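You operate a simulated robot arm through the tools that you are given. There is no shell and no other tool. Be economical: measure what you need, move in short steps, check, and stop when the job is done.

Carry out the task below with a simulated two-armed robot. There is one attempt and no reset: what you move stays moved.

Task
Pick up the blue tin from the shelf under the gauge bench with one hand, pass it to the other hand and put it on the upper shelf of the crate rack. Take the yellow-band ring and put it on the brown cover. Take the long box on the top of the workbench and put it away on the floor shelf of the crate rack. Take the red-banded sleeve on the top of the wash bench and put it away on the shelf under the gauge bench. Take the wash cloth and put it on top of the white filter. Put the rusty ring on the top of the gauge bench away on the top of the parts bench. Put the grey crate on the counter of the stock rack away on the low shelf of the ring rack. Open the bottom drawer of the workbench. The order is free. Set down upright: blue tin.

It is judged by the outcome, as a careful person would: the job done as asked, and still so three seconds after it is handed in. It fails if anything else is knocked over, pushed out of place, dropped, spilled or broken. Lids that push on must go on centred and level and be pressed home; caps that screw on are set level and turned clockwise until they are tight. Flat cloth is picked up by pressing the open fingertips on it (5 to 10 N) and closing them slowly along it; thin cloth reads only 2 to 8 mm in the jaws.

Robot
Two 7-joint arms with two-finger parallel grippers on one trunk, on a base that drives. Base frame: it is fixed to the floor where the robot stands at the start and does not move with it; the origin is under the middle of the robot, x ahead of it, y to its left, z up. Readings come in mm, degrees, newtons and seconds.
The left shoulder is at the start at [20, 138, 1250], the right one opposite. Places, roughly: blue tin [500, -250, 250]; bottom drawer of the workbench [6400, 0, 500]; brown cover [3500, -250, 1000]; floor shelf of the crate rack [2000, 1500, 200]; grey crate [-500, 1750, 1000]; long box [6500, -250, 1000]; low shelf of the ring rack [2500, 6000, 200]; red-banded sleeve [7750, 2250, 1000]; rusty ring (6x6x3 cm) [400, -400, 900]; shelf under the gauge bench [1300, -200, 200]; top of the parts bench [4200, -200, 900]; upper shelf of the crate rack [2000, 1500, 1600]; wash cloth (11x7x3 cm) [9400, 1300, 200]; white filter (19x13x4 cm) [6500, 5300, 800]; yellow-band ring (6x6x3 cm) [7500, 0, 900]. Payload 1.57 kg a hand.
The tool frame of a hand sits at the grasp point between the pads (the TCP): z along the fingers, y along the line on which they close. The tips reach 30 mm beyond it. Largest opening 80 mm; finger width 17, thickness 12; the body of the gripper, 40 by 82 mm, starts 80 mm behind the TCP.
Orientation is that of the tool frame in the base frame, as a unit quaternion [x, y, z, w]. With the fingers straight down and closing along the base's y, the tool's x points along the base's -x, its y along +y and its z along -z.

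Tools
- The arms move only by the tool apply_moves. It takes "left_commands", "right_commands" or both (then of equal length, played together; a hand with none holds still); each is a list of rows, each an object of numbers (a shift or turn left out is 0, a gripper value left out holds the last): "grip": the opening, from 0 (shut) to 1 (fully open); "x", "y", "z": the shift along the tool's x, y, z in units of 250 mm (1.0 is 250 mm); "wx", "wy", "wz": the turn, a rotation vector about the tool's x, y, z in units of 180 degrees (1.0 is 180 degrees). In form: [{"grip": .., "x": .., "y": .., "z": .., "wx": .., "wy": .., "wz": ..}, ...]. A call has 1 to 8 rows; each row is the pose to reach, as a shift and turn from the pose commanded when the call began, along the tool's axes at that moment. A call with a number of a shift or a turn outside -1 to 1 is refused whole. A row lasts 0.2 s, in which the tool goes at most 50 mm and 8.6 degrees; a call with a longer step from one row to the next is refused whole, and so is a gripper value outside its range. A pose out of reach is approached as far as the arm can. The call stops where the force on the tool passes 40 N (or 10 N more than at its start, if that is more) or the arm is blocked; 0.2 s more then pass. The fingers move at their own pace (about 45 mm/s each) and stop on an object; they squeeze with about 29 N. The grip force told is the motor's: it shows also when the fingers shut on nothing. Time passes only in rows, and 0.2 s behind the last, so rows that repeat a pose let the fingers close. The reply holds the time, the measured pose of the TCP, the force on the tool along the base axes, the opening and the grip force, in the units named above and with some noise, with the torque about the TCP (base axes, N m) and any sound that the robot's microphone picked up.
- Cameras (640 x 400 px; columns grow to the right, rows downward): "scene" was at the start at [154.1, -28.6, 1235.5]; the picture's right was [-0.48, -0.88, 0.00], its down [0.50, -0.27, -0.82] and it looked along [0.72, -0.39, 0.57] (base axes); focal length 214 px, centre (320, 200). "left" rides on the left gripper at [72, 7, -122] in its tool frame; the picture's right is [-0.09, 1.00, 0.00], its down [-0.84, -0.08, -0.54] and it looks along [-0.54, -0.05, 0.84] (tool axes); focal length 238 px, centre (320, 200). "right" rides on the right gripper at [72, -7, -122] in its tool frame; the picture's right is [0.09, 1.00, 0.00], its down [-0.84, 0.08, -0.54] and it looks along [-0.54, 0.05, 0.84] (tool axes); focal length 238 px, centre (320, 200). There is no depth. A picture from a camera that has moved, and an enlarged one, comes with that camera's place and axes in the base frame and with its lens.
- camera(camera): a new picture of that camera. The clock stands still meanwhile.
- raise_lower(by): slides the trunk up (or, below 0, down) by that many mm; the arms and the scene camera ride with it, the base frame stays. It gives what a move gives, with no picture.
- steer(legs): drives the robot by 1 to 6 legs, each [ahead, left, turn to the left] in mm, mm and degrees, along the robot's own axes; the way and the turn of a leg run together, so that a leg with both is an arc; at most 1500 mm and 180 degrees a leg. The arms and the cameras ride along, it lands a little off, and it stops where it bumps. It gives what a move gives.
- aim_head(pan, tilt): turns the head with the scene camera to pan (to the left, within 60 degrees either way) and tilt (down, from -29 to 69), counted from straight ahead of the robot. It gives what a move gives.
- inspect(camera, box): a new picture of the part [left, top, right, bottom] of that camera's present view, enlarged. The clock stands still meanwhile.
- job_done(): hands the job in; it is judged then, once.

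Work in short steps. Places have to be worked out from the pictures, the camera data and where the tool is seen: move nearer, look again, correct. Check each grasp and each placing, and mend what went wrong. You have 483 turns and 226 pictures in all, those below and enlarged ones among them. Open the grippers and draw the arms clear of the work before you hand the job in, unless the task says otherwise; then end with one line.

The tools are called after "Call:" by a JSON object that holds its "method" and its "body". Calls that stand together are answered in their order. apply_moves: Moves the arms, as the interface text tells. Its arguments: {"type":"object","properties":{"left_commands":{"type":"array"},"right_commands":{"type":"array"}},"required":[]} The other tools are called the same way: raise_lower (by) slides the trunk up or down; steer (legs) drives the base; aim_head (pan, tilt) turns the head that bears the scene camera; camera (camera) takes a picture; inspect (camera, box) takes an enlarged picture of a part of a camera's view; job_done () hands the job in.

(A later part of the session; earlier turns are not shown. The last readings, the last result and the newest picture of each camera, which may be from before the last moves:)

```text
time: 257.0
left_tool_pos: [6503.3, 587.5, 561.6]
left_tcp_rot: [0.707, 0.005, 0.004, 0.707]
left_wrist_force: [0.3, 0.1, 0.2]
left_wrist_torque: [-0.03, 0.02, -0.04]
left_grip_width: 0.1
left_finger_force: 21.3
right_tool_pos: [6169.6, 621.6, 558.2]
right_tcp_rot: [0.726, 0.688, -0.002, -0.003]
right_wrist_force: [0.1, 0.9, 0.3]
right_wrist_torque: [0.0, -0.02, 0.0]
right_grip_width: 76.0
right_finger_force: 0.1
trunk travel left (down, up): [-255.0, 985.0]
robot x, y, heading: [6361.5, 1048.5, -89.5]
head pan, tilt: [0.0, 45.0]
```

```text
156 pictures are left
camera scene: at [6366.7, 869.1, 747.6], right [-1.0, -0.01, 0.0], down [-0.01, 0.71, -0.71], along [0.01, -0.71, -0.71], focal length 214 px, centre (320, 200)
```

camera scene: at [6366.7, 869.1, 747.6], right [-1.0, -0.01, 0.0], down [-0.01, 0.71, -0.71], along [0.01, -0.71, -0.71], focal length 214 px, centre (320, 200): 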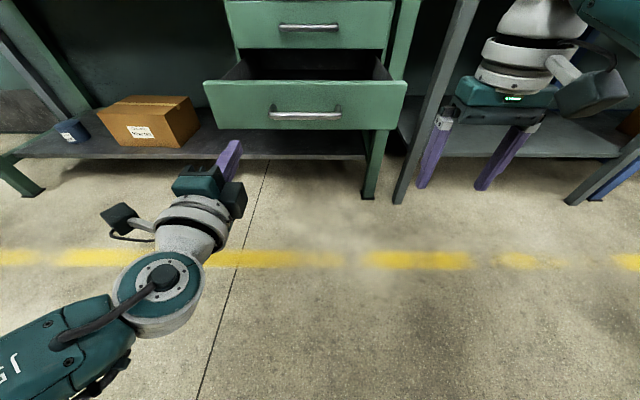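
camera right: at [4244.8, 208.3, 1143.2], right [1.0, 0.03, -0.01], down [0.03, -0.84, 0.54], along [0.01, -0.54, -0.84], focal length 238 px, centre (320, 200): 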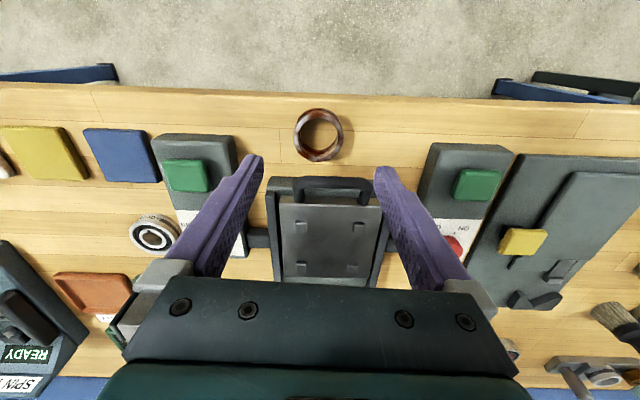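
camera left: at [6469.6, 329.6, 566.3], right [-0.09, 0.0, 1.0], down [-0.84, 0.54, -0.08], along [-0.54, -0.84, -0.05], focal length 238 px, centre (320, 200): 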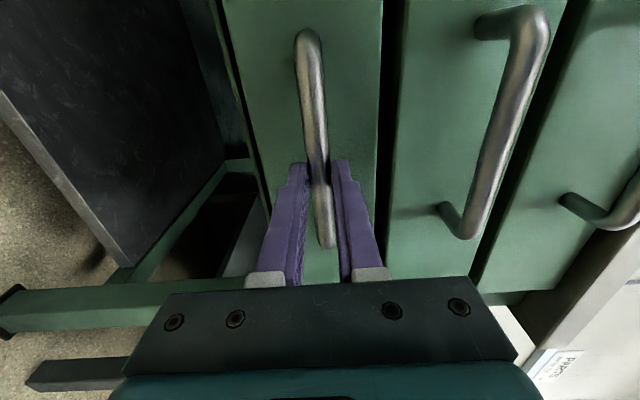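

The fist points at the panel left of the handle. I push by driving ahead 390 mm, until it stops.

Call:
{"method": "steer", "body": {"legs": [[395, 0, 0]]}}

Call:
{"method": "camera", "body": {"camera": "scene"}}

```text
time: 259.5
left_tool_pos: [6508.7, 198.0, 561.7]
left_tcp_rot: [0.707, 0.005, 0.006, 0.707]
left_wrist_force: [-0.6, 0.3, -0.5]
left_wrist_torque: [0.0, 0.0, 0.02]
left_grip_width: 0.1
left_finger_force: 21.8
right_tool_pos: [6173.7, 231.6, 557.1]
right_tcp_rot: [0.725, 0.688, -0.004, -0.003]
right_wrist_force: [0.2, -0.5, 1.4]
right_wrist_torque: [0.01, 0.0, 0.02]
right_grip_width: 76.0
right_finger_force: 0.1
trunk travel left (down, up): [-255.0, 985.0]
robot x, y, heading: [6368.1, 662.0, -89.5]
head pan, tilt: [0.0, 45.0]
```

```text
155 pictures are left
camera scene: at [6370.9, 479.2, 747.7], right [-1.0, -0.01, 0.0], down [-0.01, 0.71, -0.71], along [0.01, -0.71, -0.71], focal length 214 px, centre (320, 200)
```

scene: 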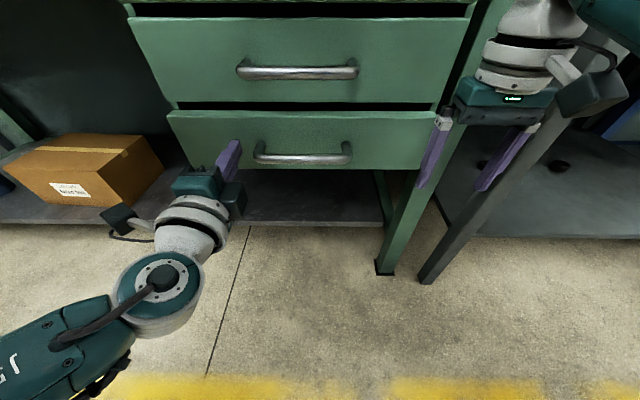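

The drawer is nearly closed. I back off, raise, and turn to stand parallel to the bench, then swing the right arm out sideways in the free aisle.

Call:
{"method": "steer", "body": {"legs": [[-380, 0, 0]]}}

Call:
{"method": "raise_lower", "body": {"by": 400}}

Call:
{"method": "steer", "body": {"legs": [[0, 170, 0], [0, 0, 89.5]]}}

Call:
{"method": "aim_head", "body": {"pan": -45, "tilt": 40}}

Call:
{"method": "camera", "body": {"camera": "scene"}}

```text
time: 261.8
left_tool_pos: [6503.6, 571.5, 562.0]
left_tcp_rot: [0.706, 0.005, 0.005, 0.708]
left_wrist_force: [-0.5, -0.3, 0.1]
left_wrist_torque: [0.01, 0.0, 0.0]
left_grip_width: 0.1
left_finger_force: 21.4
right_tool_pos: [6167.4, 606.3, 557.8]
right_tcp_rot: [0.726, 0.688, -0.003, -0.002]
right_wrist_force: [0.0, 0.1, 1.0]
right_wrist_torque: [0.02, -0.03, -0.02]
right_grip_width: 76.1
right_finger_force: 0.1
trunk travel left (down, up): [-255.0, 985.0]
robot x, y, heading: [6361.2, 1033.5, -89.7]
head pan, tilt: [0.0, 45.0]
```

```text
time: 265.7
left_tool_pos: [6503.4, 571.4, 960.9]
left_tcp_rot: [0.706, 0.005, 0.004, 0.708]
left_wrist_force: [0.8, -1.1, 0.2]
left_wrist_torque: [0.01, 0.02, 0.0]
left_grip_width: 0.0
left_finger_force: 21.1
right_tool_pos: [6169.2, 606.1, 958.0]
right_tcp_rot: [0.727, 0.687, -0.002, -0.004]
right_wrist_force: [0.8, -0.7, 0.1]
right_wrist_torque: [0.01, 0.01, -0.03]
right_grip_width: 75.7
right_finger_force: 0.2
trunk travel left (down, up): [-655.0, 585.0]
robot x, y, heading: [6363.5, 1037.1, -89.4]
head pan, tilt: [0.0, 45.0]
```

```text
time: 270.9
left_tool_pos: [7001.0, 1173.6, 961.7]
left_tcp_rot: [0.499, 0.501, 0.501, 0.499]
left_wrist_force: [-0.3, 0.6, -0.1]
left_wrist_torque: [-0.02, 0.01, 0.0]
left_grip_width: 0.0
left_finger_force: 21.3
right_tool_pos: [6962.4, 838.3, 958.7]
right_tcp_rot: [0.032, 0.999, -0.004, 0.0]
right_wrist_force: [0.0, 0.2, -0.4]
right_wrist_torque: [-0.01, -0.02, 0.0]
right_grip_width: 75.9
right_finger_force: 0.0
trunk travel left (down, up): [-655.0, 585.0]
robot x, y, heading: [6535.2, 1038.7, 0.1]
head pan, tilt: [0.0, 45.0]
```

```text
time: 272.1
left_tool_pos: [6999.2, 1172.3, 962.3]
left_tcp_rot: [0.498, 0.501, 0.501, 0.5]
left_wrist_force: [-0.6, -0.4, -0.4]
left_wrist_torque: [-0.02, -0.02, -0.02]
left_grip_width: 0.2
left_finger_force: 20.7
right_tool_pos: [6962.1, 838.6, 956.6]
right_tcp_rot: [0.033, 0.999, -0.004, 0.0]
right_wrist_force: [0.1, 0.6, -0.2]
right_wrist_torque: [0.01, 0.0, 0.0]
right_grip_width: 76.0
right_finger_force: 0.0
trunk travel left (down, up): [-655.0, 585.0]
robot x, y, heading: [6538.9, 1036.0, -0.1]
head pan, tilt: [-45.0, 40.0]
```

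```text
154 pictures are left
camera scene: at [6696.8, 975.9, 1154.9], right [-0.71, -0.71, 0.0], down [-0.45, 0.45, -0.77], along [0.54, -0.54, -0.64], focal length 214 px, centre (320, 200)
```

scene: 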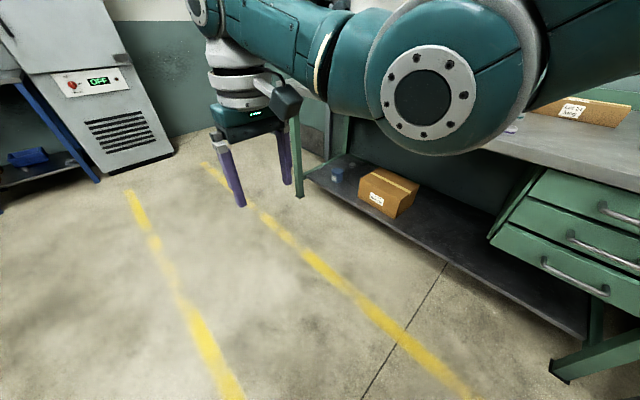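

I swing the right hand out to the side (ahead 75, right 590) in two calls, pointing down.

Call:
{"method": "apply_moves", "body": {"right_commands": [{"x": 0.0, "y": -0.1, "z": -0.1, "grip": 1.0}, {"x": 0.12, "y": -0.24, "z": -0.256}, {"x": 0.25, "y": -0.39, "z": -0.256}, {"x": 0.38, "y": -0.54, "z": -0.256}, {"x": 0.51, "y": -0.69, "z": -0.256}, {"x": 0.646, "y": -0.828, "z": -0.4}]}}

Call:
{"method": "apply_moves", "body": {"right_commands": [{"x": 0.13, "y": -0.14}, {"x": 0.26, "y": -0.28}, {"x": 0.39, "y": -0.42}, {"x": 0.52, "y": -0.56}, {"x": 0.646, "y": -0.69}, {"x": 0.646, "y": -0.828, "z": -0.1}]}}

Call:
{"method": "camera", "body": {"camera": "scene"}}

```text
refused: row 2 steps farther than a row can; nothing moved
```

```text
time: 273.5
left_tool_pos: [6999.8, 1172.2, 961.3]
left_tcp_rot: [0.498, 0.501, 0.502, 0.499]
left_wrist_force: [0.0, -0.3, 0.6]
left_wrist_torque: [-0.01, -0.02, 0.0]
left_grip_width: 0.1
left_finger_force: 21.6
right_tool_pos: [6785.8, 641.3, 984.6]
right_tcp_rot: [0.032, 0.999, -0.005, 0.0]
right_wrist_force: [0.5, -0.5, 0.6]
right_wrist_torque: [0.01, 0.03, 0.0]
right_grip_width: 76.0
right_finger_force: 0.0
trunk travel left (down, up): [-655.0, 585.0]
robot x, y, heading: [6538.6, 1037.5, -0.3]
head pan, tilt: [-45.0, 40.0]
```

```text
153 pictures are left
camera scene: at [6696.8, 975.6, 1155.0], right [-0.71, -0.71, 0.0], down [-0.45, 0.45, -0.77], along [0.54, -0.54, -0.64], focal length 214 px, centre (320, 200)
```

scene: 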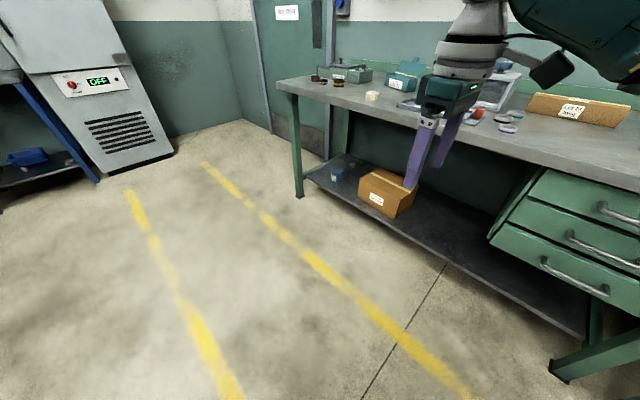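

Continue the second half, rising 100 mm as well.

Call:
{"method": "apply_moves", "body": {"right_commands": [{"x": 0.106, "y": -0.137, "z": -0.067, "grip": 1.0}, {"x": 0.211, "y": -0.273, "z": -0.133}, {"x": 0.317, "y": -0.41, "z": -0.2}, {"x": 0.423, "y": -0.547, "z": -0.267}, {"x": 0.528, "y": -0.683, "z": -0.333}, {"x": 0.634, "y": -0.82, "z": -0.4}]}}

Call:
{"method": "camera", "body": {"camera": "right"}}

```text
time: 274.9
left_tool_pos: [7000.4, 1171.7, 962.1]
left_tcp_rot: [0.499, 0.501, 0.502, 0.499]
left_wrist_force: [0.0, 0.4, 0.1]
left_wrist_torque: [-0.03, 0.03, -0.05]
left_grip_width: 0.0
left_finger_force: 21.7
right_tool_pos: [6616.2, 446.9, 1090.1]
right_tcp_rot: [0.032, 0.999, -0.004, -0.001]
right_wrist_force: [-1.5, -0.7, 0.3]
right_wrist_torque: [-0.02, 0.06, 0.01]
right_grip_width: 80.3
right_finger_force: 0.0
trunk travel left (down, up): [-655.0, 585.0]
robot x, y, heading: [6536.8, 1038.1, 0.1]
head pan, tilt: [-45.0, 40.0]
```

```text
152 pictures are left
camera right: at [6543.1, 445.2, 1210.9], right [-0.03, 1.0, -0.01], down [0.84, 0.03, 0.54], along [0.54, 0.01, -0.84], focal length 238 px, centre (320, 200)
```

right: 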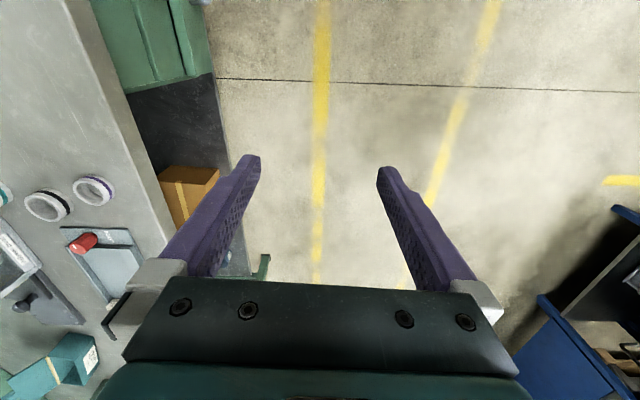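

Reach works. I slide the base toward the bench 560 mm, hand passing well above the bench top.

Call:
{"method": "steer", "body": {"legs": [[0, -560, 0]]}}

Call:
{"method": "camera", "body": {"camera": "right"}}

```text
time: 278.1
left_tool_pos: [6998.3, 608.1, 960.8]
left_tcp_rot: [0.499, 0.5, 0.501, 0.499]
left_wrist_force: [-0.3, -0.6, 0.5]
left_wrist_torque: [-0.03, -0.05, 0.0]
left_grip_width: 0.2
left_finger_force: 21.4
right_tool_pos: [6615.2, -116.4, 1088.8]
right_tcp_rot: [0.031, 0.999, -0.005, -0.001]
right_wrist_force: [-0.5, 0.0, 0.1]
right_wrist_torque: [-0.02, -0.02, 0.02]
right_grip_width: 80.0
right_finger_force: 0.0
trunk travel left (down, up): [-655.0, 585.0]
robot x, y, heading: [6537.7, 472.5, -0.2]
head pan, tilt: [-45.0, 40.0]
```

```text
151 pictures are left
camera right: at [6542.4, -117.8, 1210.6], right [-0.03, 1.0, -0.01], down [0.84, 0.03, 0.54], along [0.54, 0.01, -0.84], focal length 238 px, centre (320, 200)
```

right: 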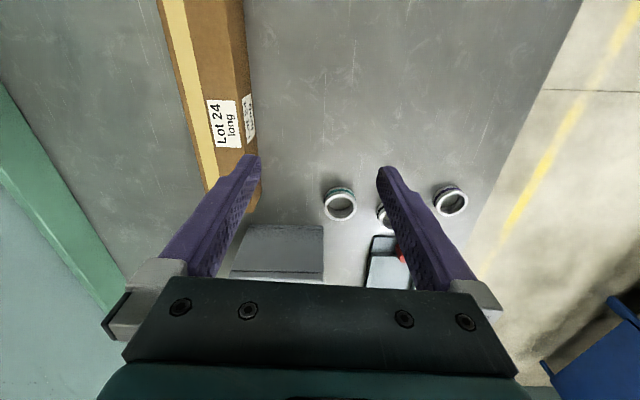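

The box (Lot 24, long) has y from -257 to -204, about 53 mm wide, top z≈945. I slide 114 mm further.

Call:
{"method": "steer", "body": {"legs": [[0, -114, 0]]}}

Call:
{"method": "camera", "body": {"camera": "right"}}

```text
time: 279.3
left_tool_pos: [6999.1, 494.5, 961.5]
left_tcp_rot: [0.498, 0.501, 0.502, 0.499]
left_wrist_force: [0.0, 1.5, -0.4]
left_wrist_torque: [0.02, 0.01, -0.01]
left_grip_width: 0.1
left_finger_force: 21.1
right_tool_pos: [6614.1, -230.0, 1088.9]
right_tcp_rot: [0.033, 0.999, -0.005, 0.0]
right_wrist_force: [-1.3, 0.5, -0.5]
right_wrist_torque: [0.01, 0.0, -0.01]
right_grip_width: 80.1
right_finger_force: 0.0
trunk travel left (down, up): [-655.0, 585.0]
robot x, y, heading: [6533.3, 359.8, -0.2]
head pan, tilt: [-45.0, 40.0]
```

```text
150 pictures are left
camera right: at [6541.5, -231.8, 1210.6], right [-0.03, 1.0, -0.01], down [0.84, 0.03, 0.54], along [0.54, 0.01, -0.84], focal length 238 px, centre (320, 200)
```

right: 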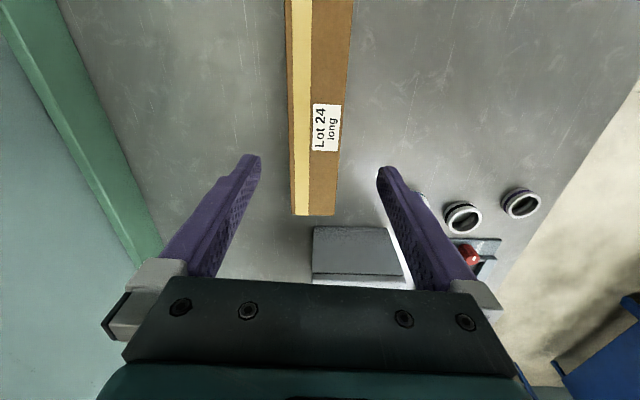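

Well centred. I lower the trunk 90 mm first and check the arm and bench clearances.

Call:
{"method": "raise_lower", "body": {"by": -90}}

Call:
{"method": "camera", "body": {"camera": "right"}}

Call:
{"method": "aim_head", "body": {"pan": -60, "tilt": 35}}

Call:
{"method": "camera", "body": {"camera": "scene"}}

```text
time: 280.6
left_tool_pos: [6999.4, 492.8, 872.5]
left_tcp_rot: [0.499, 0.501, 0.501, 0.5]
left_wrist_force: [0.3, -0.4, 0.7]
left_wrist_torque: [0.01, 0.02, -0.03]
left_grip_width: 0.1
left_finger_force: 21.3
right_tool_pos: [6614.5, -229.8, 997.6]
right_tcp_rot: [0.033, 0.999, -0.005, 0.001]
right_wrist_force: [-0.5, -0.1, -0.4]
right_wrist_torque: [-0.01, -0.01, 0.02]
right_grip_width: 80.0
right_finger_force: 0.1
trunk travel left (down, up): [-565.0, 675.0]
robot x, y, heading: [6535.4, 360.2, 0.2]
head pan, tilt: [-45.0, 40.0]
```

```text
149 pictures are left
camera right: at [6541.6, -231.7, 1120.6], right [-0.03, 1.0, -0.01], down [0.84, 0.03, 0.54], along [0.54, 0.01, -0.84], focal length 238 px, centre (320, 200)
```

right: 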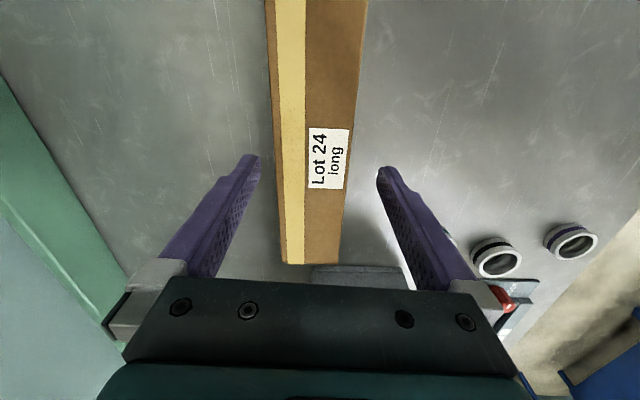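

```text
time: 281.3
left_tool_pos: [7001.0, 494.6, 872.5]
left_tcp_rot: [0.499, 0.501, 0.501, 0.5]
left_wrist_force: [0.3, -0.2, 0.5]
left_wrist_torque: [-0.01, 0.0, 0.01]
left_grip_width: 0.1
left_finger_force: 21.1
right_tool_pos: [6613.7, -230.8, 999.0]
right_tcp_rot: [0.032, 0.999, -0.005, 0.0]
right_wrist_force: [-0.3, 0.1, 0.2]
right_wrist_torque: [0.03, -0.02, -0.01]
right_grip_width: 80.1
right_finger_force: 0.2
trunk travel left (down, up): [-565.0, 675.0]
robot x, y, heading: [6534.4, 357.2, -0.1]
head pan, tilt: [-60.0, 35.0]
```

```text
148 pictures are left
camera scene: at [6679.9, 282.1, 1072.5], right [-0.87, -0.5, 0.0], down [-0.29, 0.5, -0.82], along [0.41, -0.71, -0.57], focal length 214 px, centre (320, 200)
```

scene: 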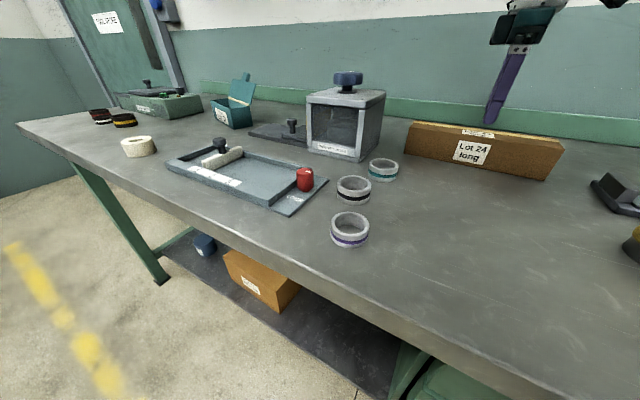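

Clearances are fine. I lower 76 mm and close on the box.

Call:
{"method": "raise_lower", "body": {"by": -76}}

Call:
{"method": "apply_moves", "body": {"right_commands": [{"grip": 0.8}, {"grip": 0.65}, {"grip": 0.5}, {"grip": 0.4}, {"grip": 0.4}]}}

Call:
{"method": "camera", "body": {"camera": "right"}}

```text
time: 282.4
left_tool_pos: [7000.3, 494.5, 795.0]
left_tcp_rot: [0.499, 0.5, 0.502, 0.5]
left_wrist_force: [0.3, 0.2, 0.5]
left_wrist_torque: [0.02, 0.0, -0.02]
left_grip_width: 0.1
left_finger_force: 21.6
right_tool_pos: [6613.5, -230.8, 924.1]
right_tcp_rot: [0.033, 0.999, -0.004, 0.0]
right_wrist_force: [0.4, 0.1, 0.4]
right_wrist_torque: [0.0, 0.01, -0.02]
right_grip_width: 79.9
right_finger_force: 0.1
trunk travel left (down, up): [-489.0, 751.0]
robot x, y, heading: [6534.5, 359.9, -0.1]
head pan, tilt: [-60.0, 35.0]
```

```text
time: 283.6
left_tool_pos: [6998.8, 494.3, 795.5]
left_tcp_rot: [0.499, 0.501, 0.501, 0.499]
left_wrist_force: [-0.8, -1.1, -0.2]
left_wrist_torque: [-0.02, -0.03, 0.0]
left_grip_width: 0.0
left_finger_force: 21.5
right_tool_pos: [6613.4, -229.8, 924.3]
right_tcp_rot: [0.033, 0.999, -0.005, 0.0]
right_wrist_force: [-1.1, -2.2, 4.2]
right_wrist_torque: [0.32, -0.01, 0.24]
right_grip_width: 62.4
right_finger_force: 29.2
trunk travel left (down, up): [-489.0, 751.0]
robot x, y, heading: [6533.2, 356.9, -0.1]
head pan, tilt: [-60.0, 35.0]
```

```text
147 pictures are left
camera right: at [6541.3, -232.2, 1045.0], right [-0.03, 1.0, -0.01], down [0.84, 0.03, 0.54], along [0.54, 0.01, -0.84], focal length 238 px, centre (320, 200)
```

right: 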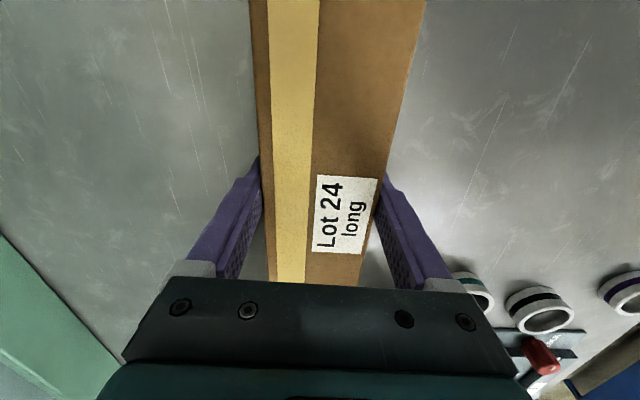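

Gripped at 62 mm. I lift with the trunk 150 mm and check the load.

Call:
{"method": "raise_lower", "body": {"by": 150}}

Call:
{"method": "camera", "body": {"camera": "scene"}}

```text
time: 285.4
left_tool_pos: [6998.7, 495.8, 946.5]
left_tcp_rot: [0.499, 0.5, 0.502, 0.5]
left_wrist_force: [-0.1, 0.1, 0.1]
left_wrist_torque: [-0.01, 0.0, 0.01]
left_grip_width: 0.1
left_finger_force: 21.8
right_tool_pos: [6613.9, -230.2, 1072.7]
right_tcp_rot: [0.033, 0.999, -0.003, -0.001]
right_wrist_force: [1.1, 0.2, -9.1]
right_wrist_torque: [0.0, 0.08, -0.02]
right_grip_width: 62.0
right_finger_force: 29.1
trunk travel left (down, up): [-639.0, 601.0]
robot x, y, heading: [6534.5, 359.3, 0.1]
head pan, tilt: [-60.0, 35.0]
```

```text
146 pictures are left
camera scene: at [6679.8, 282.9, 1146.3], right [-0.87, -0.5, 0.0], down [-0.29, 0.5, -0.82], along [0.41, -0.71, -0.57], focal length 214 px, centre (320, 200)
```

scene: 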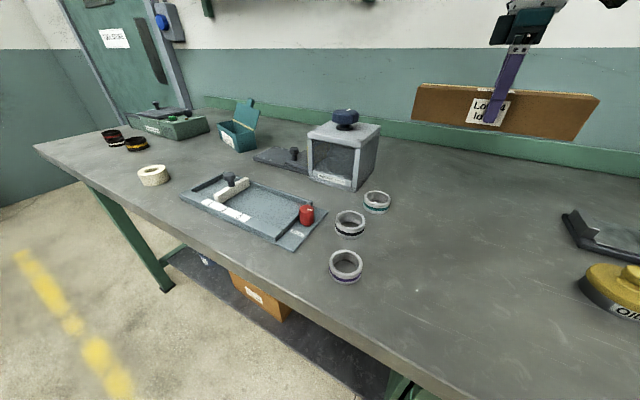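

The box is held level, ~9 N. I back off to the aisle, turn to face the bench and line the left hand up with the bottom drawer again.

Call:
{"method": "steer", "body": {"legs": [[0, 640, 0], [-268, 0, 0], [0, 0, -90]]}}

Call:
{"method": "raise_lower", "body": {"by": -386}}

Call:
{"method": "aim_head", "body": {"pan": 0, "tilt": 45}}

Call:
{"method": "camera", "body": {"camera": "scene"}}

```text
time: 294.4
left_tool_pos: [6394.5, 532.1, 946.3]
left_tcp_rot: [0.707, -0.007, -0.007, 0.707]
left_wrist_force: [0.0, -0.1, 0.2]
left_wrist_torque: [0.03, -0.01, 0.0]
left_grip_width: 0.1
left_finger_force: 21.8
right_tool_pos: [5679.0, 931.8, 1072.3]
right_tcp_rot: [0.738, 0.675, -0.003, -0.002]
right_wrist_force: [1.2, 0.2, -8.9]
right_wrist_torque: [0.08, -0.02, 0.0]
right_grip_width: 61.9
right_finger_force: 29.1
trunk travel left (down, up): [-639.0, 601.0]
robot x, y, heading: [6268.9, 998.3, -91.5]
head pan, tilt: [-60.0, 35.0]
```

```text
time: 298.1
left_tool_pos: [6394.6, 531.1, 560.3]
left_tcp_rot: [0.707, -0.006, -0.006, 0.708]
left_wrist_force: [0.9, 0.0, 0.0]
left_wrist_torque: [0.01, 0.02, -0.02]
left_grip_width: 0.1
left_finger_force: 21.2
right_tool_pos: [5678.0, 932.6, 686.6]
right_tcp_rot: [0.738, 0.674, -0.002, -0.002]
right_wrist_force: [0.0, 0.1, -8.3]
right_wrist_torque: [0.06, 0.01, -0.02]
right_grip_width: 62.0
right_finger_force: 28.7
trunk travel left (down, up): [-253.0, 987.0]
robot x, y, heading: [6268.2, 1002.0, -91.3]
head pan, tilt: [-60.0, 35.0]
```

```text
time: 299.4
left_tool_pos: [6394.7, 531.2, 560.2]
left_tcp_rot: [0.707, -0.007, -0.006, 0.707]
left_wrist_force: [-0.1, -0.3, -0.5]
left_wrist_torque: [0.02, -0.03, 0.02]
left_grip_width: 0.1
left_finger_force: 20.8
right_tool_pos: [5678.7, 931.3, 686.7]
right_tcp_rot: [0.738, 0.675, -0.003, -0.003]
right_wrist_force: [-0.7, -0.2, -9.4]
right_wrist_torque: [0.03, 0.05, 0.02]
right_grip_width: 62.0
right_finger_force: 29.4
trunk travel left (down, up): [-253.0, 987.0]
robot x, y, heading: [6267.0, 997.4, -91.6]
head pan, tilt: [0.0, 45.0]
```

```text
145 pictures are left
camera scene: at [6266.8, 817.0, 745.7], right [-1.0, 0.03, 0.0], down [0.02, 0.71, -0.71], along [-0.02, -0.71, -0.71], focal length 214 px, centre (320, 200)
```

scene: 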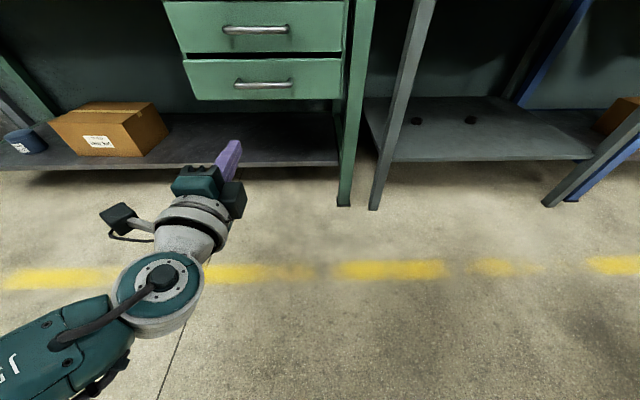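

Open left fingers to 40 mm and drive ahead 275 mm; then check the bar.

Call:
{"method": "apply_moves", "body": {"left_commands": [{"grip": 0.25}, {"grip": 0.5}, {"grip": 0.5}]}}

Call:
{"method": "steer", "body": {"legs": [[0, 0, 1.4], [272, 0, 0]]}}

Call:
{"method": "camera", "body": {"camera": "left"}}

```text
time: 300.2
left_tool_pos: [6394.8, 530.8, 559.8]
left_tcp_rot: [0.707, -0.007, -0.006, 0.707]
left_wrist_force: [0.0, 0.7, 0.0]
left_wrist_torque: [0.0, 0.0, 0.02]
left_grip_width: 40.0
left_finger_force: 0.1
right_tool_pos: [5678.5, 931.1, 685.9]
right_tcp_rot: [0.738, 0.675, -0.003, -0.003]
right_wrist_force: [0.7, 0.4, -8.7]
right_wrist_torque: [0.08, 0.01, 0.02]
right_grip_width: 61.8
right_finger_force: 28.9
trunk travel left (down, up): [-253.0, 987.0]
robot x, y, heading: [6269.6, 1000.5, -91.3]
head pan, tilt: [0.0, 45.0]
```

```text
time: 302.4
left_tool_pos: [6402.0, 263.9, 559.5]
left_tcp_rot: [0.708, -0.001, 0.0, 0.707]
left_wrist_force: [0.7, 0.3, -0.7]
left_wrist_torque: [0.03, 0.04, -0.01]
left_grip_width: 40.0
left_finger_force: 0.0
right_tool_pos: [5678.5, 653.1, 686.1]
right_tcp_rot: [0.732, 0.682, -0.002, -0.003]
right_wrist_force: [-0.2, 0.2, -7.7]
right_wrist_torque: [0.07, 0.01, 0.01]
right_grip_width: 61.9
right_finger_force: 29.0
trunk travel left (down, up): [-253.0, 987.0]
robot x, y, heading: [6264.6, 729.9, -90.3]
head pan, tilt: [0.0, 45.0]
```

```text
144 pictures are left
camera left: at [6475.0, 385.5, 565.7], right [-0.09, 0.0, 1.0], down [-0.84, 0.54, -0.08], along [-0.54, -0.84, -0.05], focal length 238 px, centre (320, 200)
```

left: 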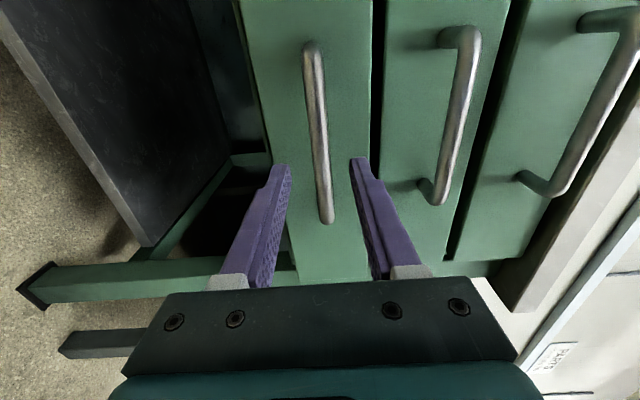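

Same view as before. I advance 52 mm, grip, and pull back 270 mm.

Call:
{"method": "steer", "body": {"legs": [[52, 0, 0]]}}

Call:
{"method": "apply_moves", "body": {"left_commands": [{"grip": 0.3}, {"grip": 0.1}, {"grip": 0.0}, {"grip": 0.0}]}}

Call:
{"method": "steer", "body": {"legs": [[-275, 0, 0]]}}

Call:
{"method": "camera", "body": {"camera": "scene"}}

```text
time: 303.4
left_tool_pos: [6402.7, 212.8, 558.9]
left_tcp_rot: [0.707, -0.001, 0.0, 0.707]
left_wrist_force: [0.5, -0.3, -0.5]
left_wrist_torque: [0.0, 0.03, 0.0]
left_grip_width: 40.2
left_finger_force: 0.0
right_tool_pos: [5678.6, 602.2, 685.6]
right_tcp_rot: [0.732, 0.681, -0.002, -0.004]
right_wrist_force: [-0.1, -0.3, -8.7]
right_wrist_torque: [0.05, 0.01, 0.01]
right_grip_width: 62.1
right_finger_force: 29.4
trunk travel left (down, up): [-253.0, 987.0]
robot x, y, heading: [6264.3, 678.4, -90.6]
head pan, tilt: [0.0, 45.0]
```

```text
time: 304.4
left_tool_pos: [6402.0, 212.3, 559.5]
left_tcp_rot: [0.707, 0.0, 0.0, 0.708]
left_wrist_force: [0.4, 1.1, 6.7]
left_wrist_torque: [-0.06, -0.02, 0.05]
left_grip_width: 14.8
left_finger_force: 30.4
right_tool_pos: [5677.9, 601.0, 684.5]
right_tcp_rot: [0.732, 0.681, -0.002, -0.004]
right_wrist_force: [-0.6, -0.3, -9.4]
right_wrist_torque: [0.09, -0.01, 0.0]
right_grip_width: 62.0
right_finger_force: 28.7
trunk travel left (down, up): [-253.0, 987.0]
robot x, y, heading: [6265.4, 673.8, -90.2]
head pan, tilt: [0.0, 45.0]
```

```text
time: 306.3
left_tool_pos: [6401.3, 487.2, 560.3]
left_tcp_rot: [0.706, 0.002, 0.0, 0.708]
left_wrist_force: [-8.4, -0.9, 11.6]
left_wrist_torque: [-0.06, -0.08, -0.92]
left_grip_width: 14.7
left_finger_force: 30.3
right_tool_pos: [5677.8, 871.2, 686.9]
right_tcp_rot: [0.73, 0.683, -0.003, -0.003]
right_wrist_force: [-1.2, 0.5, -8.2]
right_wrist_torque: [0.08, -0.03, 0.02]
right_grip_width: 61.9
right_finger_force: 28.8
trunk travel left (down, up): [-253.0, 987.0]
robot x, y, heading: [6270.3, 952.5, -90.1]
head pan, tilt: [0.0, 45.0]
```

```text
143 pictures are left
camera scene: at [6268.7, 770.4, 746.0], right [-1.0, 0.0, 0.0], down [0.0, 0.71, -0.71], along [0.0, -0.71, -0.71], focal length 214 px, centre (320, 200)
```

scene: 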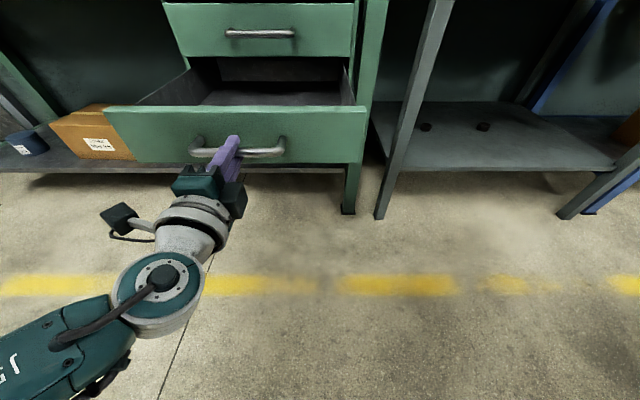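

The drawer is open again. I release, withdraw, back off and raise the trunk, turning the left hand into a 45° pitched pose for the ring.

Call:
{"method": "apply_moves", "body": {"left_commands": [{"grip": 0.3}, {"grip": 0.6}, {"grip": 0.6}, {"z": -0.15}, {"z": -0.32}]}}

Call:
{"method": "steer", "body": {"legs": [[-120, 0, 0]]}}

Call:
{"method": "raise_lower", "body": {"by": 300}}

Call:
{"method": "apply_moves", "body": {"left_commands": [{"wx": 0.0162, "wy": 0.0162, "wz": -0.0393}, {"wx": 0.0325, "wy": 0.0325, "wz": -0.0787}, {"wx": 0.0487, "wy": 0.0487, "wz": -0.118}, {"wx": 0.065, "wy": 0.065, "wz": -0.157}, {"wx": 0.0812, "wy": 0.0812, "wz": -0.197}, {"wx": 0.0975, "wy": 0.0975, "wz": -0.236}]}}

Call:
{"method": "apply_moves", "body": {"left_commands": [{"wx": 0.0162, "wy": 0.0162, "wz": -0.0393}, {"wx": 0.0325, "wy": 0.0325, "wz": -0.0787}, {"wx": 0.0487, "wy": 0.0487, "wz": -0.118}, {"wx": 0.065, "wy": 0.065, "wz": -0.157}, {"wx": 0.0812, "wy": 0.0812, "wz": -0.197, "grip": 1.0}, {"wx": 0.0975, "wy": 0.0975, "wz": -0.236}]}}

```text
time: 307.5
left_tool_pos: [6402.4, 571.0, 558.4]
left_tcp_rot: [0.706, 0.0, 0.001, 0.708]
left_wrist_force: [0.1, 0.4, 0.1]
left_wrist_torque: [-0.02, 0.01, 0.0]
left_grip_width: 48.3
left_finger_force: 0.0
right_tool_pos: [5680.3, 875.1, 685.6]
right_tcp_rot: [0.73, 0.683, -0.001, -0.003]
right_wrist_force: [0.2, 0.2, -8.4]
right_wrist_torque: [0.05, 0.01, 0.0]
right_grip_width: 61.9
right_finger_force: 28.7
trunk travel left (down, up): [-253.0, 987.0]
robot x, y, heading: [6270.6, 951.2, -90.0]
head pan, tilt: [0.0, 45.0]
```

```text
time: 308.8
left_tool_pos: [6402.9, 688.5, 559.7]
left_tcp_rot: [0.707, 0.001, 0.001, 0.708]
left_wrist_force: [-0.5, 0.0, 0.4]
left_wrist_torque: [0.02, 0.01, 0.0]
left_grip_width: 48.2
left_finger_force: 0.1
right_tool_pos: [5680.0, 992.8, 687.0]
right_tcp_rot: [0.73, 0.683, -0.002, -0.002]
right_wrist_force: [-0.4, -0.3, -8.6]
right_wrist_torque: [0.09, 0.01, 0.02]
right_grip_width: 61.6
right_finger_force: 29.1
trunk travel left (down, up): [-253.0, 987.0]
robot x, y, heading: [6267.0, 1072.7, -90.2]
head pan, tilt: [0.0, 45.0]
```

```text
time: 311.8
left_tool_pos: [6401.4, 689.1, 859.4]
left_tcp_rot: [0.706, 0.001, 0.001, 0.708]
left_wrist_force: [-0.5, 0.3, -0.1]
left_wrist_torque: [0.0, 0.02, -0.01]
left_grip_width: 48.1
left_finger_force: 0.1
right_tool_pos: [5680.5, 993.8, 986.9]
right_tcp_rot: [0.73, 0.684, -0.001, -0.003]
right_wrist_force: [0.6, 0.9, -8.3]
right_wrist_torque: [0.08, 0.02, -0.01]
right_grip_width: 62.0
right_finger_force: 28.9
trunk travel left (down, up): [-553.0, 687.0]
robot x, y, heading: [6269.1, 1071.8, -90.2]
head pan, tilt: [0.0, 45.0]
```

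```text
time: 313.2
left_tool_pos: [6401.7, 688.5, 859.4]
left_tcp_rot: [0.748, 0.36, -0.149, 0.538]
left_wrist_force: [0.4, 0.1, -0.6]
left_wrist_torque: [0.0, 0.02, 0.0]
left_grip_width: 47.9
left_finger_force: 0.0
right_tool_pos: [5680.8, 993.4, 987.3]
right_tcp_rot: [0.73, 0.683, -0.002, -0.003]
right_wrist_force: [0.3, -0.3, -8.8]
right_wrist_torque: [0.07, -0.02, -0.04]
right_grip_width: 61.9
right_finger_force: 28.8
trunk travel left (down, up): [-553.0, 687.0]
robot x, y, heading: [6269.3, 1075.1, -90.2]
head pan, tilt: [0.0, 45.0]
```

```text
time: 314.6
left_tool_pos: [6401.9, 689.0, 857.9]
left_tcp_rot: [0.651, 0.654, -0.272, 0.272]
left_wrist_force: [-0.1, -0.1, 0.1]
left_wrist_torque: [-0.01, 0.0, -0.01]
left_grip_width: 79.9
left_finger_force: 0.1
right_tool_pos: [5679.4, 993.0, 985.6]
right_tcp_rot: [0.73, 0.683, -0.002, -0.003]
right_wrist_force: [0.3, 0.0, -8.8]
right_wrist_torque: [0.1, -0.01, -0.02]
right_grip_width: 62.1
right_finger_force: 29.3
trunk travel left (down, up): [-553.0, 687.0]
robot x, y, heading: [6270.7, 1073.1, -90.2]
head pan, tilt: [0.0, 45.0]
```

The left hand is pitched 45°. I raise it 150 mm, drive to the far end of the bench and look.

Call:
{"method": "apply_moves", "body": {"left_commands": [{"x": -0.14, "z": -0.14}, {"x": -0.28, "z": -0.28}, {"x": -0.424, "z": -0.424}]}}

Call:
{"method": "steer", "body": {"legs": [[0, 1148, 0.2], [390, 0, 0]]}}

Call:
{"method": "camera", "body": {"camera": "left"}}

Call:
{"method": "camera", "body": {"camera": "scene"}}

```text
refused: row 3 steps farther than a row can; nothing moved
```

```text
time: 322.5
left_tool_pos: [7576.5, 317.8, 859.6]
left_tcp_rot: [0.643, 0.662, -0.268, 0.276]
left_wrist_force: [0.3, 1.2, 0.3]
left_wrist_torque: [-0.01, 0.01, -0.03]
left_grip_width: 80.1
left_finger_force: 0.0
right_tool_pos: [6847.1, 600.8, 986.7]
right_tcp_rot: [0.72, 0.694, -0.001, -0.003]
right_wrist_force: [-0.5, 0.2, -8.1]
right_wrist_torque: [0.06, 0.01, -0.03]
right_grip_width: 62.0
right_finger_force: 28.9
trunk travel left (down, up): [-553.0, 687.0]
robot x, y, heading: [7434.7, 699.0, -88.4]
head pan, tilt: [0.0, 45.0]
```

```text
142 pictures are left
camera left: at [7579.5, 453.3, 893.6], right [1.0, -0.04, 0.07], down [-0.07, -0.21, 0.98], along [-0.02, -0.98, -0.21], focal length 238 px, centre (320, 200)
```

left: 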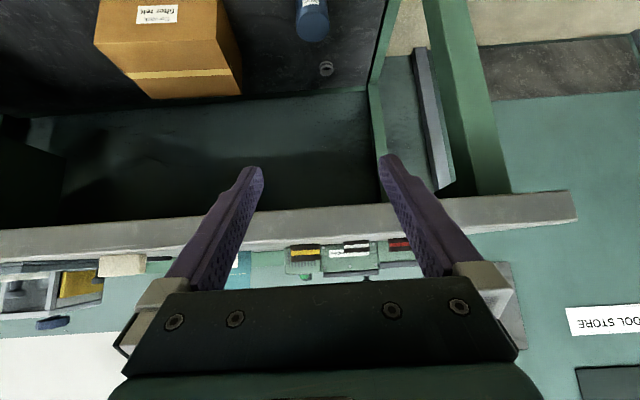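

```text
141 pictures are left
camera scene: at [7439.4, 515.8, 1045.7], right [-1.0, -0.03, 0.0], down [-0.02, 0.71, -0.71], along [0.02, -0.71, -0.71], focal length 214 px, centre (320, 200)
```

scene: 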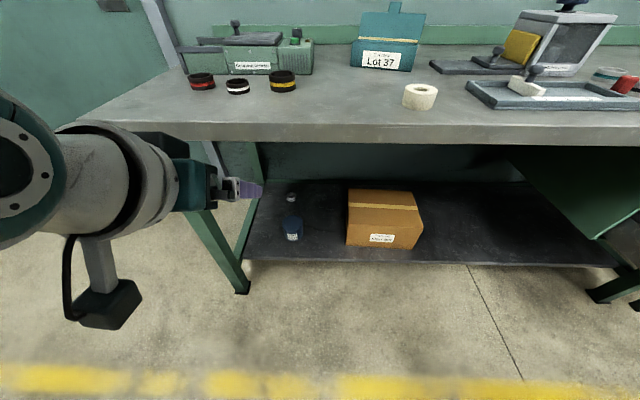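

Yellow-band ring at about (7536, -1). I raise the left hand 140 mm, and drive closer.

Call:
{"method": "apply_moves", "body": {"left_commands": [{"x": -0.133, "z": -0.133}, {"x": -0.266, "z": -0.266}, {"x": -0.399, "z": -0.399}]}}

Call:
{"method": "steer", "body": {"legs": [[0, -35, -1.6], [180, 0, 0]]}}

Call:
{"method": "camera", "body": {"camera": "left"}}

```text
time: 323.3
left_tool_pos: [7580.4, 317.6, 996.7]
left_tcp_rot: [0.645, 0.661, -0.264, 0.279]
left_wrist_force: [-0.1, 0.5, 0.3]
left_wrist_torque: [-0.01, -0.02, 0.0]
left_grip_width: 79.9
left_finger_force: 0.0
right_tool_pos: [6845.8, 601.8, 987.1]
right_tcp_rot: [0.72, 0.693, -0.002, -0.003]
right_wrist_force: [-0.5, 0.9, -9.1]
right_wrist_torque: [0.07, -0.03, -0.01]
right_grip_width: 62.0
right_finger_force: 29.1
trunk travel left (down, up): [-553.0, 687.0]
robot x, y, heading: [7433.8, 695.2, -88.3]
head pan, tilt: [0.0, 45.0]
```

```text
time: 325.2
left_tool_pos: [7533.4, 134.3, 996.7]
left_tcp_rot: [0.653, 0.652, -0.268, 0.275]
left_wrist_force: [0.3, 0.1, -0.8]
left_wrist_torque: [0.02, 0.03, 0.04]
left_grip_width: 80.1
left_finger_force: 0.0
right_tool_pos: [6808.5, 440.5, 985.0]
right_tcp_rot: [0.731, 0.683, -0.002, -0.003]
right_wrist_force: [0.1, 0.4, -9.3]
right_wrist_torque: [0.03, 0.0, -0.03]
right_grip_width: 61.9
right_finger_force: 29.2
trunk travel left (down, up): [-553.0, 687.0]
robot x, y, heading: [7398.7, 520.3, -90.3]
head pan, tilt: [0.0, 45.0]
```

```text
140 pictures are left
camera left: at [7540.1, 270.5, 1031.3], right [1.0, -0.06, 0.07], down [-0.09, -0.21, 0.97], along [-0.04, -0.98, -0.21], focal length 238 px, centre (320, 200)
```

left: 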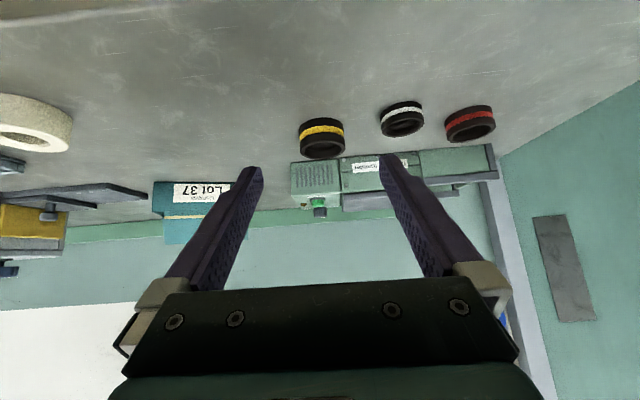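

I move to a pre-grasp pose on the 45° line and then down around the ring.

Call:
{"method": "apply_moves", "body": {"left_commands": [{"x": -0.046, "y": 0.002, "z": 0.135}, {"x": -0.092, "y": 0.005, "z": 0.27}, {"x": -0.137, "y": 0.007, "z": 0.404}, {"x": -0.137, "y": 0.007, "z": 0.52}, {"x": -0.137, "y": 0.007, "z": 0.62}]}}

Call:
{"method": "camera", "body": {"camera": "left"}}

```text
time: 326.4
left_tool_pos: [7536.0, -1.4, 912.0]
left_tcp_rot: [0.652, 0.653, -0.269, 0.276]
left_wrist_force: [1.0, -0.5, -0.7]
left_wrist_torque: [0.03, 0.02, -0.02]
left_grip_width: 79.7
left_finger_force: 0.0
right_tool_pos: [6807.9, 440.0, 985.5]
right_tcp_rot: [0.731, 0.682, -0.001, -0.003]
right_wrist_force: [-0.6, -1.3, -9.5]
right_wrist_torque: [0.1, 0.01, -0.01]
right_grip_width: 62.0
right_finger_force: 29.3
trunk travel left (down, up): [-553.0, 687.0]
robot x, y, heading: [7397.2, 517.7, -89.8]
head pan, tilt: [0.0, 45.0]
```

```text
139 pictures are left
camera left: at [7542.9, 136.0, 946.5], right [1.0, -0.06, 0.07], down [-0.09, -0.21, 0.97], along [-0.04, -0.98, -0.21], focal length 238 px, centre (320, 200)
```

left: 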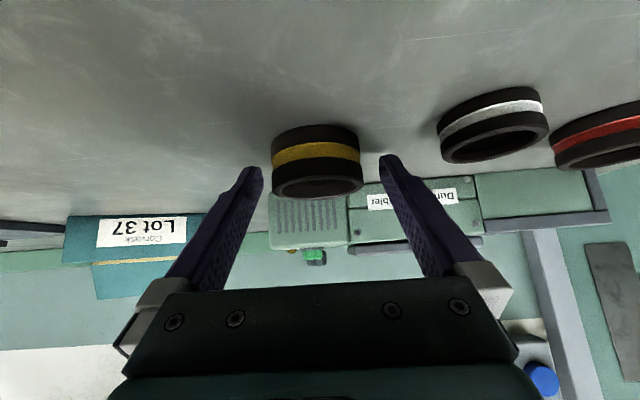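

Ring sits between the finger ends. I go 4 mm lower and close.

Call:
{"method": "apply_moves", "body": {"left_commands": [{"x": 0.008, "z": 0.016}, {"x": 0.008, "z": 0.016, "grip": 0.8}, {"x": 0.008, "z": 0.016, "grip": 0.6}, {"x": 0.008, "z": 0.016, "grip": 0.5}, {"x": 0.008, "z": 0.016, "grip": 0.4}, {"x": -0.1, "z": -0.1}, {"x": -0.22, "z": -0.22}]}}

Call:
{"method": "camera", "body": {"camera": "left"}}

```text
time: 328.0
left_tool_pos: [7536.5, 0.4, 991.1]
left_tcp_rot: [0.653, 0.653, -0.267, 0.275]
left_wrist_force: [0.2, -0.2, -1.4]
left_wrist_torque: [0.01, -0.01, -0.05]
left_grip_width: 56.2
left_finger_force: 29.5
right_tool_pos: [6809.7, 440.7, 986.5]
right_tcp_rot: [0.731, 0.683, -0.001, -0.003]
right_wrist_force: [0.9, -0.3, -9.2]
right_wrist_torque: [0.08, 0.02, 0.0]
right_grip_width: 61.8
right_finger_force: 29.0
trunk travel left (down, up): [-553.0, 687.0]
robot x, y, heading: [7399.5, 518.4, -90.4]
head pan, tilt: [0.0, 45.0]
```

```text
138 pictures are left
camera left: at [7543.2, 136.9, 1025.4], right [1.0, -0.06, 0.08], down [-0.09, -0.21, 0.97], along [-0.04, -0.98, -0.21], focal length 238 px, centre (320, 200)
```

left: 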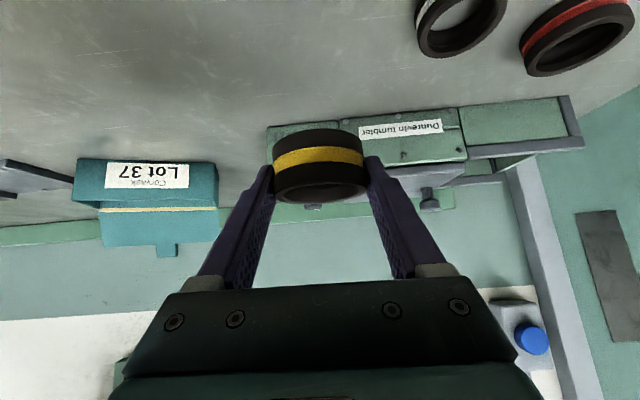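

Yellow-band ring held (56 mm). Now I go to the parts bench by x≈3600, keeping to the aisle.

Call:
{"method": "steer", "body": {"legs": [[-400, 0, 0], [0, -1400, 0], [0, -1300, 0], [0, -1080, 0]]}}

Call:
{"method": "camera", "body": {"camera": "scene"}}

```text
time: 348.3
left_tool_pos: [3770.1, 497.3, 990.5]
left_tcp_rot: [0.66, 0.645, -0.271, 0.273]
left_wrist_force: [-0.7, -0.1, -1.7]
left_wrist_torque: [0.01, -0.01, -0.02]
left_grip_width: 55.9
left_finger_force: 28.5
right_tool_pos: [3051.3, 951.1, 985.9]
right_tcp_rot: [0.737, 0.675, -0.001, -0.003]
right_wrist_force: [0.6, -0.7, -8.4]
right_wrist_torque: [0.07, 0.02, 0.02]
right_grip_width: 61.8
right_finger_force: 29.5
trunk travel left (down, up): [-553.0, 687.0]
robot x, y, heading: [3640.1, 1017.2, -91.1]
head pan, tilt: [0.0, 45.0]
```

```text
137 pictures are left
camera scene: at [3639.8, 836.9, 1045.6], right [-1.0, 0.02, 0.0], down [0.02, 0.71, -0.71], along [-0.02, -0.71, -0.71], focal length 214 px, centre (320, 200)
```

scene: 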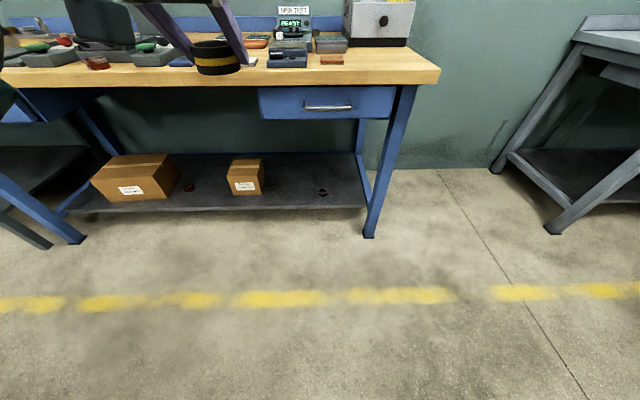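

I raise the trunk and tilt the head to see the appliance top, where the brown cover should be.

Call:
{"method": "raise_lower", "body": {"by": 300}}

Call:
{"method": "camera", "body": {"camera": "scene"}}

Call:
{"method": "inspect", "body": {"camera": "scene", "box": [240, 0, 480, 150]}}

```text
time: 351.3
left_tool_pos: [3769.2, 498.0, 1290.3]
left_tcp_rot: [0.66, 0.646, -0.27, 0.272]
left_wrist_force: [-0.2, -1.5, -1.8]
left_wrist_torque: [0.02, 0.03, 0.01]
left_grip_width: 56.3
left_finger_force: 28.9
right_tool_pos: [3051.3, 951.2, 1287.0]
right_tcp_rot: [0.738, 0.675, -0.001, -0.002]
right_wrist_force: [-0.1, -0.1, -9.0]
right_wrist_torque: [0.04, -0.02, 0.0]
right_grip_width: 61.6
right_finger_force: 29.1
trunk travel left (down, up): [-853.0, 387.0]
robot x, y, heading: [3641.7, 1015.5, -91.2]
head pan, tilt: [0.0, 45.0]
```

```text
136 pictures are left
camera scene: at [3639.6, 836.8, 1345.6], right [-1.0, 0.02, 0.0], down [0.02, 0.71, -0.71], along [-0.02, -0.71, -0.71], focal length 214 px, centre (320, 200)
```

scene: 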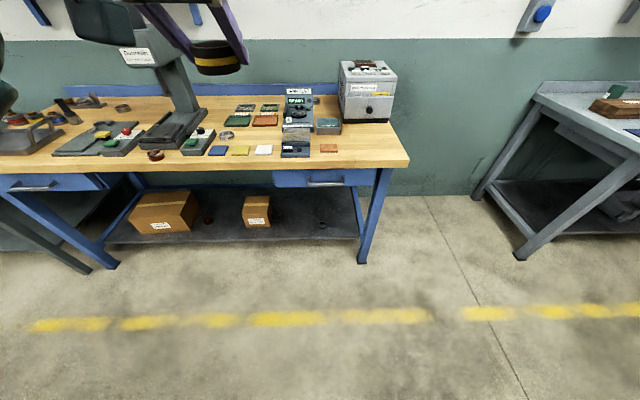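

```text
2.67 times, centred on (360, 75) of scene
camera zoom: at [3639.6, 836.8, 1345.6], right [-1.0, 0.02, 0.0], down [0.02, 0.71, -0.71], along [-0.02, -0.71, -0.71], focal length 572 px, centre (213, 533)
```

zoom: 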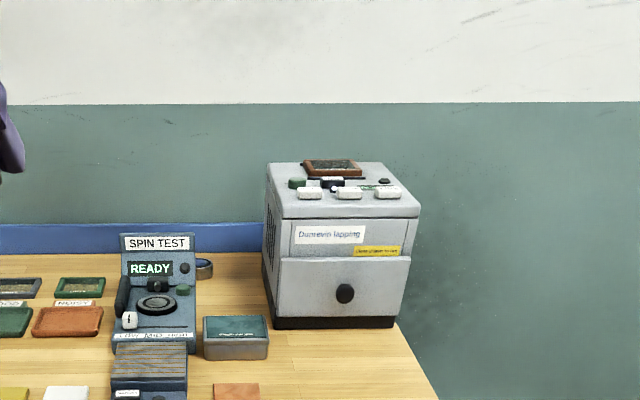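

The brown cover triangulates to about [3393, -339, 1085], on top of the lapping unit. It's deep, so I'll stand parallel to the bench (heading 180) and reach with the left arm sideways. First I move in and turn, both loads staying in free air.

Call:
{"method": "steer", "body": {"legs": [[500, 0, 0], [0, 0, -89]]}}

Call:
{"method": "aim_head", "body": {"pan": 50, "tilt": 35}}

Call:
{"method": "camera", "body": {"camera": "scene"}}

```text
time: 358.0
left_tool_pos: [3116.5, 361.2, 1290.5]
left_tcp_rot: [0.923, 0.01, -0.384, 0.009]
left_wrist_force: [0.3, -0.2, -1.9]
left_wrist_torque: [0.0, 0.03, 0.0]
left_grip_width: 56.3
left_finger_force: 29.5
right_tool_pos: [3541.0, 1099.4, 1286.1]
right_tcp_rot: [1.0, -0.024, 0.001, -0.002]
right_wrist_force: [-0.4, -0.2, -8.4]
right_wrist_torque: [0.01, -0.07, -0.02]
right_grip_width: 62.1
right_finger_force: 29.2
trunk travel left (down, up): [-853.0, 387.0]
robot x, y, heading: [3631.3, 513.1, -178.9]
head pan, tilt: [0.0, 45.0]
```

```text
time: 359.2
left_tool_pos: [3115.7, 362.2, 1290.4]
left_tcp_rot: [0.923, 0.01, -0.384, 0.01]
left_wrist_force: [-0.1, 0.2, -2.7]
left_wrist_torque: [0.01, 0.01, -0.03]
left_grip_width: 56.4
left_finger_force: 28.9
right_tool_pos: [3539.7, 1098.8, 1286.9]
right_tcp_rot: [1.0, -0.023, 0.001, -0.003]
right_wrist_force: [-0.1, -0.2, -8.1]
right_wrist_torque: [-0.01, -0.06, 0.0]
right_grip_width: 61.9
right_finger_force: 29.3
trunk travel left (down, up): [-853.0, 387.0]
robot x, y, heading: [3630.3, 512.7, -178.7]
head pan, tilt: [50.0, 35.0]
```

```text
134 pictures are left
camera scene: at [3478.0, 441.4, 1360.5], right [-0.78, 0.63, 0.0], down [0.36, 0.45, -0.82], along [-0.51, -0.64, -0.57], focal length 214 px, centre (320, 200)
```

scene: 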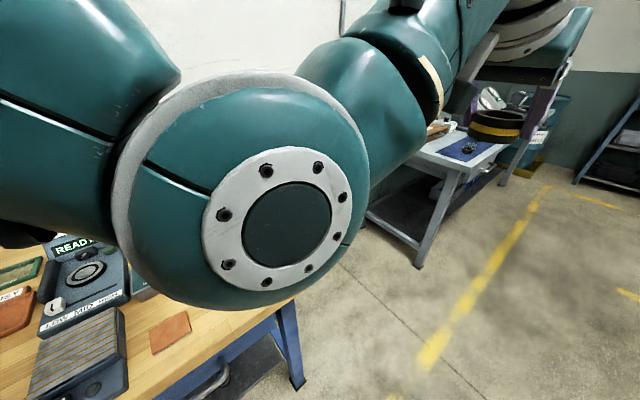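

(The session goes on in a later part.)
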